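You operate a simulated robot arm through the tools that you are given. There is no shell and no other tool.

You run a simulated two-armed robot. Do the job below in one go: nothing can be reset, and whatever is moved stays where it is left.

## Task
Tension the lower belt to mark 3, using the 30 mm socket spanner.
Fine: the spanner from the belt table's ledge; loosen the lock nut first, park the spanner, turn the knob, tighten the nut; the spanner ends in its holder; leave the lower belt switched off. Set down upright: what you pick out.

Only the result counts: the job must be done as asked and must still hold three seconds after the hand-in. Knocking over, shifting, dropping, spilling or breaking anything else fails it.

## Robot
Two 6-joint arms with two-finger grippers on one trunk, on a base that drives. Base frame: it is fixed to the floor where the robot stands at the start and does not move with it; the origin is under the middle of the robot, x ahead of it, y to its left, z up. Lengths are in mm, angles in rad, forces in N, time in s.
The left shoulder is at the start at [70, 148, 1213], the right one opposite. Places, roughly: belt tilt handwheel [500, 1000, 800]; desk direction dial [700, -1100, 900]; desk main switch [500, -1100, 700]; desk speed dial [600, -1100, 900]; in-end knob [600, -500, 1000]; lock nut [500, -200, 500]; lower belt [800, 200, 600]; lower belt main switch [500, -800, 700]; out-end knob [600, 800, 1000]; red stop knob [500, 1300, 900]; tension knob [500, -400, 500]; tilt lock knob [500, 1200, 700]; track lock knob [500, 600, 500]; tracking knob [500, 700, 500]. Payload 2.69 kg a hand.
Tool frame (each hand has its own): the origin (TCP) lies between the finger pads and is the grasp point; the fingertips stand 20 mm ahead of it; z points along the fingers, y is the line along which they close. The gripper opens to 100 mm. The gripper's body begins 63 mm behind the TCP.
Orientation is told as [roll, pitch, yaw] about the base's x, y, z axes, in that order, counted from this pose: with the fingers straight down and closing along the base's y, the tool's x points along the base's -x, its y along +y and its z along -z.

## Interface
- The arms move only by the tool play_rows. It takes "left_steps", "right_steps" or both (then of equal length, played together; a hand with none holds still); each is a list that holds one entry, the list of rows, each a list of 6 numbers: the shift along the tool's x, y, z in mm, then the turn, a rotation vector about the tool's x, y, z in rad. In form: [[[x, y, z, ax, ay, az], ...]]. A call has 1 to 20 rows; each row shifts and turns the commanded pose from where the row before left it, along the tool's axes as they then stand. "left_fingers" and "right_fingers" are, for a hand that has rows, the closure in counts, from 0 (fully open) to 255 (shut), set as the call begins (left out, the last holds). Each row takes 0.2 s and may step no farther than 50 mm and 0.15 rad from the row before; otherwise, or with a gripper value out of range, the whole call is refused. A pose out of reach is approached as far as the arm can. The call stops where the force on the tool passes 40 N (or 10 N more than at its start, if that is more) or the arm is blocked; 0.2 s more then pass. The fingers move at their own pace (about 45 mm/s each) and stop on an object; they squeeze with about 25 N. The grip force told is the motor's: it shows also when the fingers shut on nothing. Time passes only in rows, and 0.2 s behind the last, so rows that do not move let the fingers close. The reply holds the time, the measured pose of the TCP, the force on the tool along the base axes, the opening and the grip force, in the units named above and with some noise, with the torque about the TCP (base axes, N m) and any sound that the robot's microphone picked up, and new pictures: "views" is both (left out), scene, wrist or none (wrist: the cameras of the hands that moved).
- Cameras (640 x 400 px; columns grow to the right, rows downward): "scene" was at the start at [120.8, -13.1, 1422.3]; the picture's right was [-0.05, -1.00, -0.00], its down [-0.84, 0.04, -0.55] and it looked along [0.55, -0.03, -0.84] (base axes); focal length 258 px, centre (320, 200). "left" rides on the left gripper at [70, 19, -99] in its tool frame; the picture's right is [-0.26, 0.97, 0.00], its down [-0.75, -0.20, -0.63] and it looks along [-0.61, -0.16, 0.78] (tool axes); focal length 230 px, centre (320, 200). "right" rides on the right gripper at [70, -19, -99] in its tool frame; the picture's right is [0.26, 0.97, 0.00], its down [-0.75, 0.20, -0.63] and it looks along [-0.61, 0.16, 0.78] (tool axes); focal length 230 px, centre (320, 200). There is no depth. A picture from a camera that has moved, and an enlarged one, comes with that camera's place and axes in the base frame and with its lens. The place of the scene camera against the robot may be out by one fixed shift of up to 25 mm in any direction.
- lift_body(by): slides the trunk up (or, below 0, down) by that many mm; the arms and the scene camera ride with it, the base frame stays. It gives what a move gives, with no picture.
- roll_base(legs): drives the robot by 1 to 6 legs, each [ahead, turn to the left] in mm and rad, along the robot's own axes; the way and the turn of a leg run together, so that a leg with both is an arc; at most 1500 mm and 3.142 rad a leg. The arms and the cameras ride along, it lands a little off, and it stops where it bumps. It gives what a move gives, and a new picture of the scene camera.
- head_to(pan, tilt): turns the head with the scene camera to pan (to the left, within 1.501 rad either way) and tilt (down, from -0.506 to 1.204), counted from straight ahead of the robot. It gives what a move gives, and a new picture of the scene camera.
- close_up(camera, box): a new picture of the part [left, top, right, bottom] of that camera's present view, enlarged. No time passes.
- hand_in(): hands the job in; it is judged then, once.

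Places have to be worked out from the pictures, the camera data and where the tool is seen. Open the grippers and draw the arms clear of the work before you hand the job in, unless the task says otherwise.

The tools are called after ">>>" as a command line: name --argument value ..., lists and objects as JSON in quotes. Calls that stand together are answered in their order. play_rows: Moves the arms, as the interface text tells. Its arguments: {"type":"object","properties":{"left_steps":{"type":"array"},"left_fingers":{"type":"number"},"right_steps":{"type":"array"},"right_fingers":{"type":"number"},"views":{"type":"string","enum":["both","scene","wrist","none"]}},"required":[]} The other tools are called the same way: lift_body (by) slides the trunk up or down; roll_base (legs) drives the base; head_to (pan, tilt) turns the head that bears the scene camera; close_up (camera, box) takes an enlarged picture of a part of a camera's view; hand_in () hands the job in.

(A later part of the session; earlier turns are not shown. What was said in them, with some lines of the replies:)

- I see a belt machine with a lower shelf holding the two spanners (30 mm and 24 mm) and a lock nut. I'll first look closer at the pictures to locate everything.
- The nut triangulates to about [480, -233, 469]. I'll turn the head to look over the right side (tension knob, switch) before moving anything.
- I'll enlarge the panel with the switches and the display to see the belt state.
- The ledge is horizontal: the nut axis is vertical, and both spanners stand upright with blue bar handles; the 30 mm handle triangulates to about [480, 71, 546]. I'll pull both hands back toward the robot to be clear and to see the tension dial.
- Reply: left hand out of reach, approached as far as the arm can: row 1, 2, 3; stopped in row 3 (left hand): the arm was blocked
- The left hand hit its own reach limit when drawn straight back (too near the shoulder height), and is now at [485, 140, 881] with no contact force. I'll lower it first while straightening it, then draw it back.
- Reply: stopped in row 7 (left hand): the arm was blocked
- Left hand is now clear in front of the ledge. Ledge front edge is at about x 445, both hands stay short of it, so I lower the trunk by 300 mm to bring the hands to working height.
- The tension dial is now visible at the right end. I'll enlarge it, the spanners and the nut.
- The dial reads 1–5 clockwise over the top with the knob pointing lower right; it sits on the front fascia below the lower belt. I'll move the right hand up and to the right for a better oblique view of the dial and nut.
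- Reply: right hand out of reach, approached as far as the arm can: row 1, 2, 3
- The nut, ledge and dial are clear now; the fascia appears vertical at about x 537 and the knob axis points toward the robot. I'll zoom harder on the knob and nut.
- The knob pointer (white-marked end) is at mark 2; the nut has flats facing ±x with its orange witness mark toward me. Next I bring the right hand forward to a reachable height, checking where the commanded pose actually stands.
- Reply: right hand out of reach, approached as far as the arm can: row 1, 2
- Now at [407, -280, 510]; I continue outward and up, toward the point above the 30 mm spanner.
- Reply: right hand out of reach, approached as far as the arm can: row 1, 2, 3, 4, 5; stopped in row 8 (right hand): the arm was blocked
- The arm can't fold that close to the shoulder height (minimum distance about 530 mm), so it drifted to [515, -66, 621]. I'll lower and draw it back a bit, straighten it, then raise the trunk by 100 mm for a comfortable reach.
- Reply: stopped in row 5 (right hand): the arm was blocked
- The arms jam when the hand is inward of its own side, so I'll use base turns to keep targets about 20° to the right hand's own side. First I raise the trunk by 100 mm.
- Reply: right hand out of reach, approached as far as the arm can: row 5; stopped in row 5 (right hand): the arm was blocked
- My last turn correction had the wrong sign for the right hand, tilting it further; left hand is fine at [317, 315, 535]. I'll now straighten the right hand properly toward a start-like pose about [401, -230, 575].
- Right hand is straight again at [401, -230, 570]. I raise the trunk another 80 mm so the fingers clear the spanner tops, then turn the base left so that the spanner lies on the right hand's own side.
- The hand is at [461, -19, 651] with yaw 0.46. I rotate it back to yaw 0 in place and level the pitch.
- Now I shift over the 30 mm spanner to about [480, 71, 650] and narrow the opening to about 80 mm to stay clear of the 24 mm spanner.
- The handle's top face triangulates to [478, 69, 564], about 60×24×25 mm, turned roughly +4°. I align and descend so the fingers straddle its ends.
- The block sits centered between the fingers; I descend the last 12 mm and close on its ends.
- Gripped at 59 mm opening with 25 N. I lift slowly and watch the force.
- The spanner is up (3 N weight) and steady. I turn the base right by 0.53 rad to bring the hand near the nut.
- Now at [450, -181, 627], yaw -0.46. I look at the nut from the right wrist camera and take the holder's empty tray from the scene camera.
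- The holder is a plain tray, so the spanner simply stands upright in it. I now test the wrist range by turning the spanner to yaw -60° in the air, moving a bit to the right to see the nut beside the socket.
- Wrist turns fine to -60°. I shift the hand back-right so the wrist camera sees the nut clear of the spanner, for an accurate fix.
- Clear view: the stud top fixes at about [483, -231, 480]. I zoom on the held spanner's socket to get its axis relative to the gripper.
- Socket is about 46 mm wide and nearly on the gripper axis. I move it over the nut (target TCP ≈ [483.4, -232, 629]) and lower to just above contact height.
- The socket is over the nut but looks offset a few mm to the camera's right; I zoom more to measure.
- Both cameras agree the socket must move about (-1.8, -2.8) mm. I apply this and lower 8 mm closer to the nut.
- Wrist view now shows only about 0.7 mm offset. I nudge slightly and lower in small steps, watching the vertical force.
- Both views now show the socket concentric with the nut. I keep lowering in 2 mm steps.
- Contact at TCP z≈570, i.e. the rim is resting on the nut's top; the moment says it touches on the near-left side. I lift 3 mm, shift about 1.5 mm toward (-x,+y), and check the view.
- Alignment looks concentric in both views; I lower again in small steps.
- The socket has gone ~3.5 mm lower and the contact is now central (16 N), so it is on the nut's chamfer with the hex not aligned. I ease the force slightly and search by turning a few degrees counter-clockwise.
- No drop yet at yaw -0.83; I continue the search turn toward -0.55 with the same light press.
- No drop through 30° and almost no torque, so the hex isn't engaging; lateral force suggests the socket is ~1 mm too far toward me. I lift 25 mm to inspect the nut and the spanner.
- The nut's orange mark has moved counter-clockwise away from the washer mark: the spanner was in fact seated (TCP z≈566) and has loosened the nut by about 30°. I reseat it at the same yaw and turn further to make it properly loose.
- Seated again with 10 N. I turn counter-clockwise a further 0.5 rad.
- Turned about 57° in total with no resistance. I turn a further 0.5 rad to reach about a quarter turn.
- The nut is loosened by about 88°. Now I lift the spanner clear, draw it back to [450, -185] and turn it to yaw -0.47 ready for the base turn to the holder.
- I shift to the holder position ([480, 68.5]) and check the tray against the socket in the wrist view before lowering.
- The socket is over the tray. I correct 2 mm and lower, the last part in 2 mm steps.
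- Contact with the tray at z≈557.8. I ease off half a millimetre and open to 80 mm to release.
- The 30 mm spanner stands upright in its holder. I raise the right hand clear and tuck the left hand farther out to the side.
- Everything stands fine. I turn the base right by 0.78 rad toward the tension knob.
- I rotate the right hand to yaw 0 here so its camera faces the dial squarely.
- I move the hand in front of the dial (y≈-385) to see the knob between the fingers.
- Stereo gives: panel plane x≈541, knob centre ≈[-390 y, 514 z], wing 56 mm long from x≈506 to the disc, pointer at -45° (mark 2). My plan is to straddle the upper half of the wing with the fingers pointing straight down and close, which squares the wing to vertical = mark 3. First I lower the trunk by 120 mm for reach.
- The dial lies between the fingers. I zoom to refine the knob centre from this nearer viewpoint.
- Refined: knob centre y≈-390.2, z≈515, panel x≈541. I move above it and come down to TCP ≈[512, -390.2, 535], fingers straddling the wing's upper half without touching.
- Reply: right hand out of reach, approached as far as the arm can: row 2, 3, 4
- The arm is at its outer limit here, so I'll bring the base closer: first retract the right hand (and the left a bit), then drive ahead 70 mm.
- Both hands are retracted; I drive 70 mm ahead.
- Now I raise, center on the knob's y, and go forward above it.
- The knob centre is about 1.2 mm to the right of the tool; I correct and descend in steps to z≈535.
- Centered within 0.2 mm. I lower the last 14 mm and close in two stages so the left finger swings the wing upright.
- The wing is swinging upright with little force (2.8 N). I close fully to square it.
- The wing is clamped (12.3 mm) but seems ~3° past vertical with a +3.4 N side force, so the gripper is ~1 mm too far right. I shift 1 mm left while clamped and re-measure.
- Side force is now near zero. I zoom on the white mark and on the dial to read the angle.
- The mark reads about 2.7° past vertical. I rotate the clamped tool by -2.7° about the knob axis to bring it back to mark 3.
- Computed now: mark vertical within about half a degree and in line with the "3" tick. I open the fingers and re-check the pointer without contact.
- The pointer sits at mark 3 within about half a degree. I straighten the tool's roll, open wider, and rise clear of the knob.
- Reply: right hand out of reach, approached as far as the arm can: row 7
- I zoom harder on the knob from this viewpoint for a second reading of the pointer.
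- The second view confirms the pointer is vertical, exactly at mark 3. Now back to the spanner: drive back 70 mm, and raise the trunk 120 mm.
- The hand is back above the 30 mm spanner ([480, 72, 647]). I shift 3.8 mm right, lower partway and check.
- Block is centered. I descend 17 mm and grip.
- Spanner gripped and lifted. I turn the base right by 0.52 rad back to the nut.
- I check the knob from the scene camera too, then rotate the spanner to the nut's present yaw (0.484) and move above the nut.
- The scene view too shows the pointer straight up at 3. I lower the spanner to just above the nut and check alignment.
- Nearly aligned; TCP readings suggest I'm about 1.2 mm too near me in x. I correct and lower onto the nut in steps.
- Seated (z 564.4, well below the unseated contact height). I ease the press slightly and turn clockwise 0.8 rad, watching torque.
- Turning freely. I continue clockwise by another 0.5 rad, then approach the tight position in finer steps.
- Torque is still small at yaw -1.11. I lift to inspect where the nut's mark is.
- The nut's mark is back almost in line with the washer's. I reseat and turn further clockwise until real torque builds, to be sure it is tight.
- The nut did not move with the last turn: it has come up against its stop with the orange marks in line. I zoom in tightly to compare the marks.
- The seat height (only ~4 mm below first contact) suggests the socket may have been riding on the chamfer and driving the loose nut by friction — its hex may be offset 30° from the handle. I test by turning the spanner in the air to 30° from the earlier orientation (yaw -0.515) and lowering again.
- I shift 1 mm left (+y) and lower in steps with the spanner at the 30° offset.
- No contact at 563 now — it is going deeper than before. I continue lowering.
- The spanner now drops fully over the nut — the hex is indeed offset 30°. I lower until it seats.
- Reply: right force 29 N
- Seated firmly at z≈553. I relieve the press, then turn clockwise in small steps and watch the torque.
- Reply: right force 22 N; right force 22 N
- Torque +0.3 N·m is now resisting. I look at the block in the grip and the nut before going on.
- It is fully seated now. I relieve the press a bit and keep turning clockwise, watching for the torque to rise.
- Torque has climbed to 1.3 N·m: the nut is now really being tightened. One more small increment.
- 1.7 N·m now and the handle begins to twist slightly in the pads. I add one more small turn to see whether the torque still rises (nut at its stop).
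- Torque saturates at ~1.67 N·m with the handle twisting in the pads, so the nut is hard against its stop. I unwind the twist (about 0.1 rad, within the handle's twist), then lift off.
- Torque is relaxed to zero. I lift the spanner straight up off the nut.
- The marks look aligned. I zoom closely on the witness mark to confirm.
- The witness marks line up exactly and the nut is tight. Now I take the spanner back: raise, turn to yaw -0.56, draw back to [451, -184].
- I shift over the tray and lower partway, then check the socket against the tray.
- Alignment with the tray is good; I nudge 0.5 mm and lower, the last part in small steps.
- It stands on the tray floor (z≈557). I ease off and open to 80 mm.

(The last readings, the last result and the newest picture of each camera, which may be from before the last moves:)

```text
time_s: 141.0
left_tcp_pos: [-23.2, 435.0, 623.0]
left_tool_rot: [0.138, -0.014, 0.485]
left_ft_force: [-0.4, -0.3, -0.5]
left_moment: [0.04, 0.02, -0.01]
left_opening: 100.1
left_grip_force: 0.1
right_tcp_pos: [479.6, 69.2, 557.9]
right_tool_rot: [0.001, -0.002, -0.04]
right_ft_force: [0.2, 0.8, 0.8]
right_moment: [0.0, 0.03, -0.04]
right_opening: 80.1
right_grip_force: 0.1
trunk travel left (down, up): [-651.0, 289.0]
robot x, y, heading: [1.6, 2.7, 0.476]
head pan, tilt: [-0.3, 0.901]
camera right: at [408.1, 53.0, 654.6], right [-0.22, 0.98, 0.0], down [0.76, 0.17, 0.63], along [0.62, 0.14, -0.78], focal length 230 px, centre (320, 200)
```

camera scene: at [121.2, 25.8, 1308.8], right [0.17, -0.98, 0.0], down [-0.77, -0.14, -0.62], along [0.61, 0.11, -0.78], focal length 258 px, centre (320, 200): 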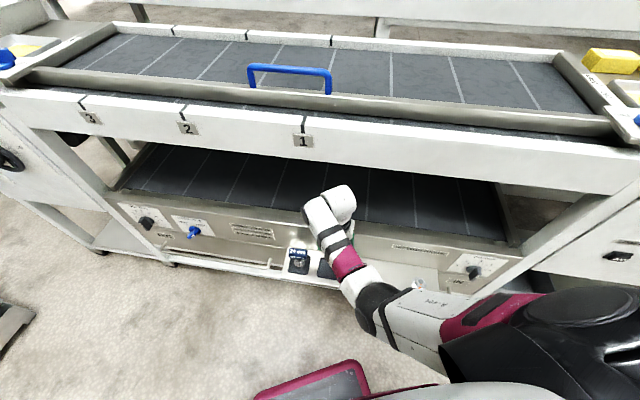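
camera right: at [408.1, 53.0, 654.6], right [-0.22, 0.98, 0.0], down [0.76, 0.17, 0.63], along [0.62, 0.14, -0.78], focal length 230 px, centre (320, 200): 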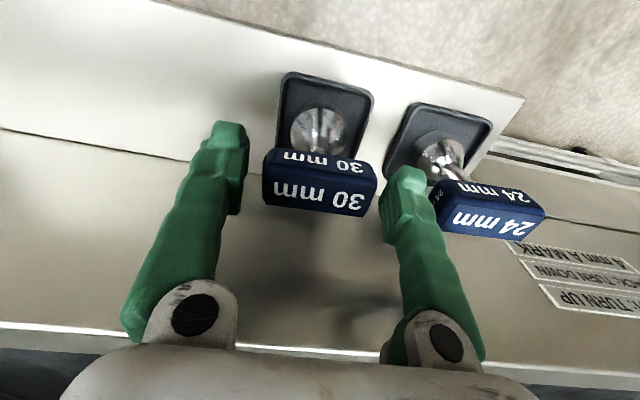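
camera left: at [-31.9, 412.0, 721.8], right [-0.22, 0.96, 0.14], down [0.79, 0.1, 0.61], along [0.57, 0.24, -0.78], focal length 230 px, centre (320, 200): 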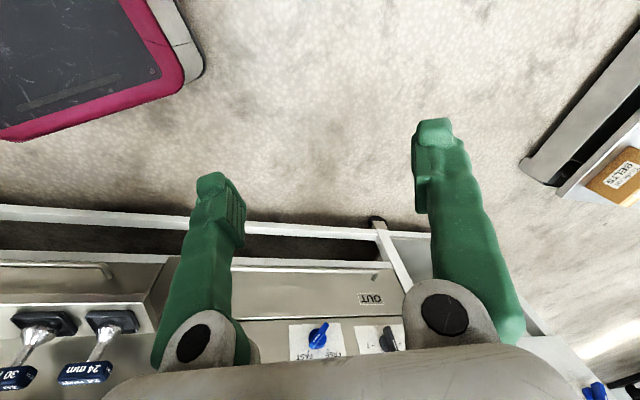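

Released; the spanner stands in its tray. I raise the hand clear and inspect the spanner's stance.

>>> play_rows --right_steps '[[[0, 0, -20, 0, 0, 0], [0, 0, -25, 0, 0, 0], [0, 0, -25, 0, 0, 0], [0, 0, -25, 0, 0, 0], [0, 0, 0, 0, 0, 0]]]' --views "none"

>>> close_up --camera "right" --box '[200, 30, 456, 190]'

>>> close_up --camera "scene" --box '[420, 235, 548, 315]'

```text
time_s: 142.2
left_tcp_pos: [-22.6, 436.1, 623.4]
left_tool_rot: [0.138, -0.015, 0.484]
left_ft_force: [0.2, -0.2, 1.0]
left_moment: [0.03, -0.01, 0.02]
left_opening: 100.2
left_grip_force: 0.0
right_tcp_pos: [479.7, 69.5, 651.2]
right_tool_rot: [0.0, 0.0, -0.039]
right_ft_force: [0.8, -0.5, 0.4]
right_moment: [-0.01, -0.02, -0.01]
right_opening: 79.9
right_grip_force: 0.0
trunk travel left (down, up): [-651.0, 289.0]
robot x, y, heading: [2.1, 2.7, 0.472]
head pan, tilt: [-0.3, 0.901]
```

```text
2.50 times, centred on (328, 110) of right
camera zoom: at [408.8, 54.0, 749.5], right [-0.22, 0.98, 0.0], down [0.76, 0.17, 0.63], along [0.62, 0.14, -0.78], focal length 575 px, centre (300, 425)
```

zoom: 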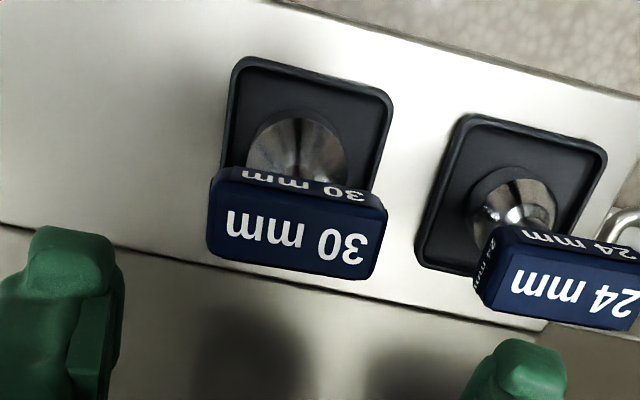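

```text
5.00 times, centred on (484, 275) of scene
camera zoom: at [121.0, 25.7, 1308.8], right [0.17, -0.98, 0.0], down [-0.77, -0.14, -0.62], along [0.61, 0.11, -0.78], focal length 1288 px, centre (-500, -175)
```

zoom: 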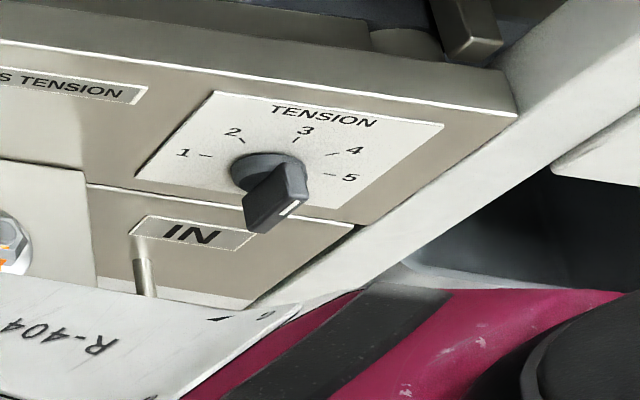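

Spanner and 24 mm neighbour stand upright in their trays. I zoom on the knob, nut and lower-belt switch for a last check.

>>> close_up --camera "scene" --box '[448, 250, 496, 280]'

>>> head_to --pan -0.9 --tilt 0.75

```text
13.33 times, centred on (472, 265) of scene
camera zoom: at [121.0, 25.7, 1308.8], right [0.17, -0.98, 0.0], down [-0.77, -0.14, -0.62], along [0.61, 0.11, -0.78], focal length 3435 px, centre (-1707, -667)
```

zoom: 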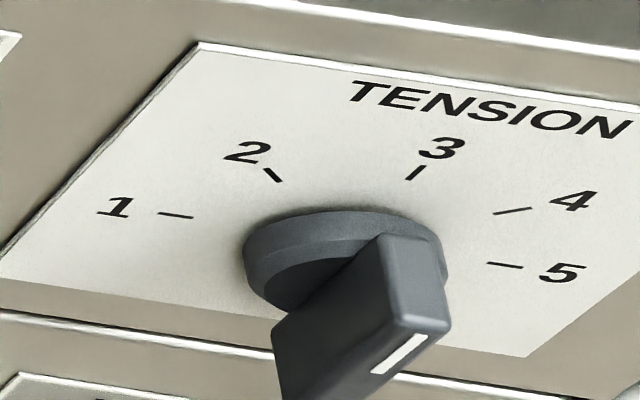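

```text
time_s: 143.2
left_tcp_pos: [-22.8, 434.4, 623.6]
left_tool_rot: [0.137, -0.012, 0.486]
left_ft_force: [0.1, 0.2, 0.6]
left_moment: [0.0, -0.01, -0.05]
left_opening: 99.9
left_grip_force: 0.1
right_tcp_pos: [480.0, 69.8, 651.1]
right_tool_rot: [0.001, -0.003, -0.04]
right_ft_force: [0.5, 0.1, -0.2]
right_moment: [0.02, -0.05, -0.04]
right_opening: 79.9
right_grip_force: 0.1
trunk travel left (down, up): [-651.0, 289.0]
robot x, y, heading: [2.4, -2.5, 0.473]
head pan, tilt: [-0.901, 0.75]
camera scene: at [122.0, -21.6, 1320.7], right [-0.41, -0.91, 0.0], down [-0.62, 0.28, -0.73], along [0.67, -0.3, -0.68], focal length 258 px, centre (320, 200)
```

scene: 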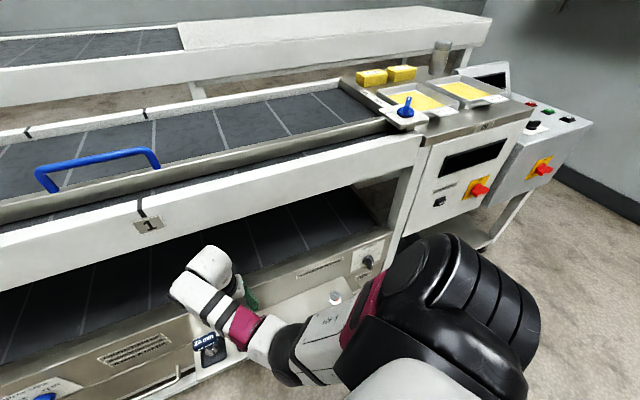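

The pointer reads 3. I zoom on the lower-belt main switch to confirm it is off, and the nut.

>>> close_up --camera "scene" --box '[425, 155, 505, 215]'

>>> close_up --camera "scene" --box '[320, 280, 352, 310]'

>>> close_up --camera "scene" --box '[345, 240, 393, 275]'

```text
6.67 times, centred on (465, 185) of scene
camera zoom: at [122.0, -21.6, 1320.7], right [-0.41, -0.91, 0.0], down [-0.62, 0.28, -0.73], along [0.67, -0.3, -0.68], focal length 1718 px, centre (-647, 300)
```

zoom: 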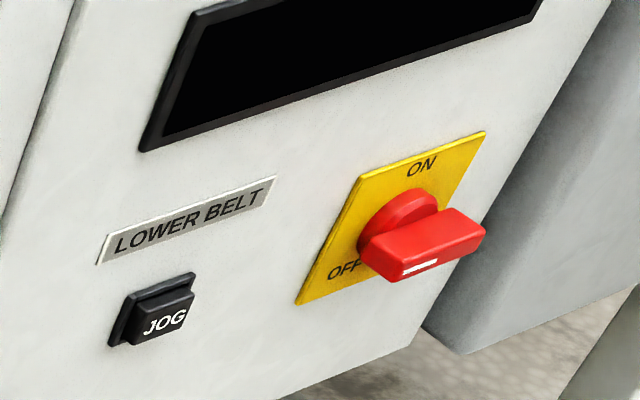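

```text
13.33 times, centred on (336, 295) of scene
camera zoom: at [122.0, -21.6, 1320.7], right [-0.41, -0.91, 0.0], down [-0.62, 0.28, -0.73], along [0.67, -0.3, -0.68], focal length 3435 px, centre (107, -1067)
```

zoom: 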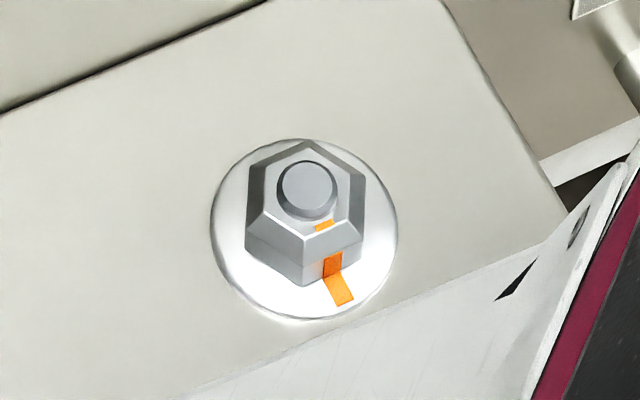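

```text
11.43 times, centred on (369, 258) of scene
camera zoom: at [122.0, -21.6, 1320.7], right [-0.41, -0.91, 0.0], down [-0.62, 0.28, -0.73], along [0.67, -0.3, -0.68], focal length 2944 px, centre (-240, -457)
```

zoom: 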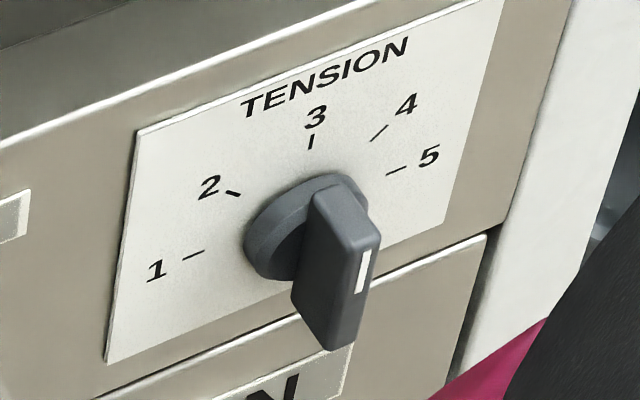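

Switch is at OFF, the nut's marks are aligned, and the knob is at 3. I open the gripper fully and swing the base back to its starting heading, away from the spanner.

>>> play_rows --right_steps '[[[0, 0, -5, 0, 0, 0], [0, 0, -5, 0, 0, 0], [0, 0, 0, 0, 0, 0]]]' --right_fingers 0 --views "none"

>>> roll_base --legs '[[0, -0.473]]'

```text
time_s: 144.0
left_tcp_pos: [-22.9, 435.8, 623.7]
left_tool_rot: [0.138, -0.015, 0.486]
left_ft_force: [0.3, 1.5, 0.5]
left_moment: [0.0, 0.0, -0.01]
left_opening: 100.1
left_grip_force: 0.1
right_tcp_pos: [479.8, 68.6, 660.8]
right_tool_rot: [0.001, -0.003, -0.04]
right_ft_force: [-0.3, 0.9, -0.2]
right_moment: [-0.03, -0.03, 0.01]
right_opening: 99.8
right_grip_force: 0.0
trunk travel left (down, up): [-651.0, 289.0]
robot x, y, heading: [2.1, -2.6, 0.474]
head pan, tilt: [-0.901, 0.75]
```

```text
time_s: 145.8
left_tcp_pos: [181.1, 396.6, 623.9]
left_tool_rot: [0.139, -0.013, 0.004]
left_ft_force: [-0.1, -0.3, -0.5]
left_moment: [0.0, -0.02, -0.02]
left_opening: 100.0
left_grip_force: 0.1
right_tcp_pos: [458.2, -160.3, 660.4]
right_tool_rot: [0.0, -0.002, -0.52]
right_ft_force: [0.1, 0.2, 0.8]
right_moment: [-0.02, 0.02, 0.01]
right_opening: 99.9
right_grip_force: 0.1
trunk travel left (down, up): [-651.0, 289.0]
robot x, y, heading: [1.8, -0.2, -0.008]
head pan, tilt: [-0.901, 0.75]
camera scene: at [103.1, -75.8, 1320.8], right [-0.79, -0.62, 0.0], down [-0.42, 0.54, -0.73], along [0.45, -0.58, -0.68], focal length 258 px, centre (320, 200)
```

scene: 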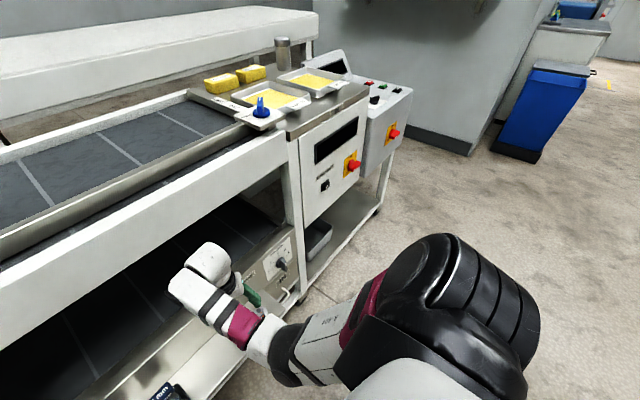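

I draw the right hand back in front of the table to a start-like pose.

>>> play_rows --right_steps '[[[10.4, -31, 3, 0, 0, 0], [10.4, -31, 3, 0, 0, 0], [10.4, -31, 4, 0, 0, 0], [0, 0, 0, 0, 0, -0.13], [0, 0, 0, 0, 0, -0.13], [0, 0, 0, 0, 0, -0.13], [0, 0, 0, 0, 0, -0.13], [30, 0, 0, 0, 0, 0], [0, 0, 0, 0, 0, 0]]]' --views "wrist"

>>> head_to --pan -0.1 --tilt 0.9

```text
time_s: 147.8
left_tcp_pos: [181.5, 397.0, 623.9]
left_tool_rot: [0.138, -0.013, 0.003]
left_ft_force: [-0.4, 0.2, -0.6]
left_moment: [0.0, 0.01, 0.01]
left_opening: 100.0
left_grip_force: 0.1
right_tcp_pos: [355.4, -225.0, 649.9]
right_tool_rot: [-0.002, -0.003, -0.002]
right_ft_force: [0.1, 1.0, -0.4]
right_moment: [0.01, 0.0, 0.02]
right_opening: 100.1
right_grip_force: 0.1
trunk travel left (down, up): [-651.0, 289.0]
robot x, y, heading: [1.0, 1.5, -0.008]
head pan, tilt: [-0.901, 0.75]
camera right: at [285.1, -243.6, 748.7], right [-0.26, 0.97, 0.0], down [0.75, 0.2, 0.63], along [0.61, 0.16, -0.78], focal length 230 px, centre (320, 200)
```

right: 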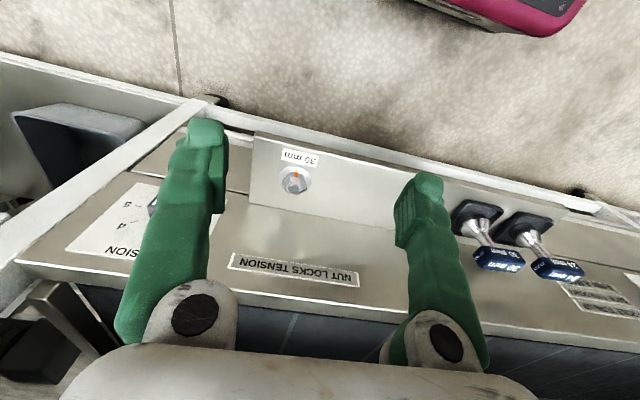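

```text
time_s: 148.9
left_tcp_pos: [181.5, 396.3, 624.0]
left_tool_rot: [0.139, -0.014, 0.006]
left_ft_force: [0.4, 0.7, 1.5]
left_moment: [0.0, 0.01, -0.01]
left_opening: 100.0
left_grip_force: 0.0
right_tcp_pos: [356.1, -225.6, 649.2]
right_tool_rot: [-0.002, 0.0, 0.0]
right_ft_force: [0.3, 0.0, -0.3]
right_moment: [-0.01, 0.03, 0.03]
right_opening: 99.8
right_grip_force: 0.1
trunk travel left (down, up): [-651.0, 289.0]
robot x, y, heading: [0.1, -0.8, -0.005]
head pan, tilt: [-0.099, 0.901]
camera scene: at [127.1, -18.6, 1308.9], right [-0.11, -0.99, 0.0], down [-0.78, 0.08, -0.62], along [0.62, -0.07, -0.78], focal length 258 px, centre (320, 200)
```

scene: 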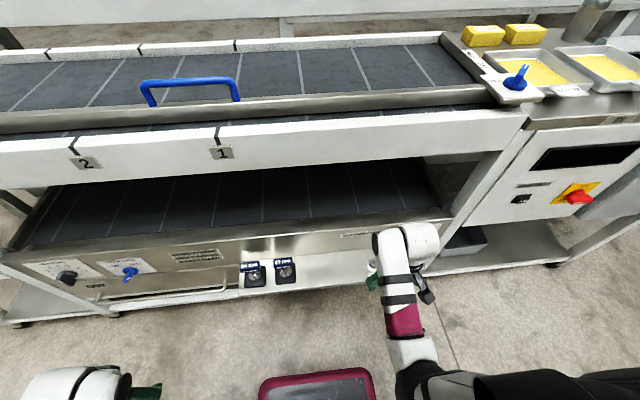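

Arms are clear and both grippers open. One last look at the spanners before handing in.

>>> close_up --camera "scene" --box '[225, 245, 321, 305]'

```text
6.67 times, centred on (273, 275) of scene
camera zoom: at [127.1, -18.6, 1308.9], right [-0.11, -0.99, 0.0], down [-0.78, 0.08, -0.62], along [0.62, -0.07, -0.78], focal length 1718 px, centre (633, -300)
```

zoom: 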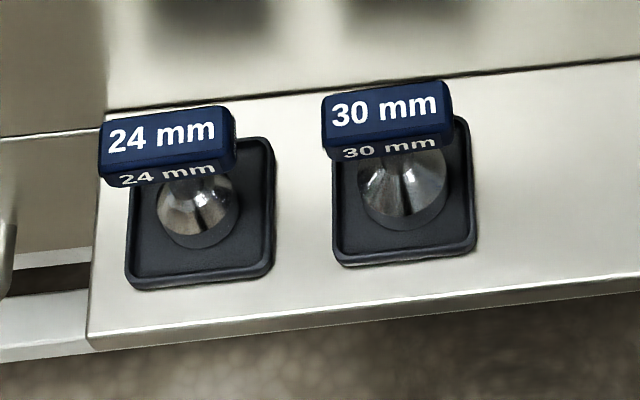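

Both spanners stand upright in their trays, the knob is at mark 3, the nut is tight with its marks aligned, and the lower belt switch is off. I hand in the job.

>>> hand_in

```text
The job is handed in.
```

The lower belt is tensioned to mark 3, and the job is handed in. I don't have the judge's verdict.

- **Tension:** the knob pointer stands at 3, vertical to within about 1° in the close views and 2° at most in the farther ones.
- **Lock nut:** I loosened it by about 88° before touching the knob. It is tight again, with its orange mark back in line with the washer's. I put about 1.7 N·m on it, until the handle began to twist in the gripper.
- **Spanner:** the 30 mm socket spanner was parked in its holder while I turned the knob. It stands upright there again, and the 24 mm one beside it was not moved.
- **Lower belt switch:** I left it at OFF and did not touch it.
- **Arms:** both grippers are open and drawn clear of the table.

On the loosening pass the spanner was not properly seated. Its socket sits 30° off the handle, so it turned the nut by friction on the top edge. I found this while tightening and reseated it fully before the final turn.
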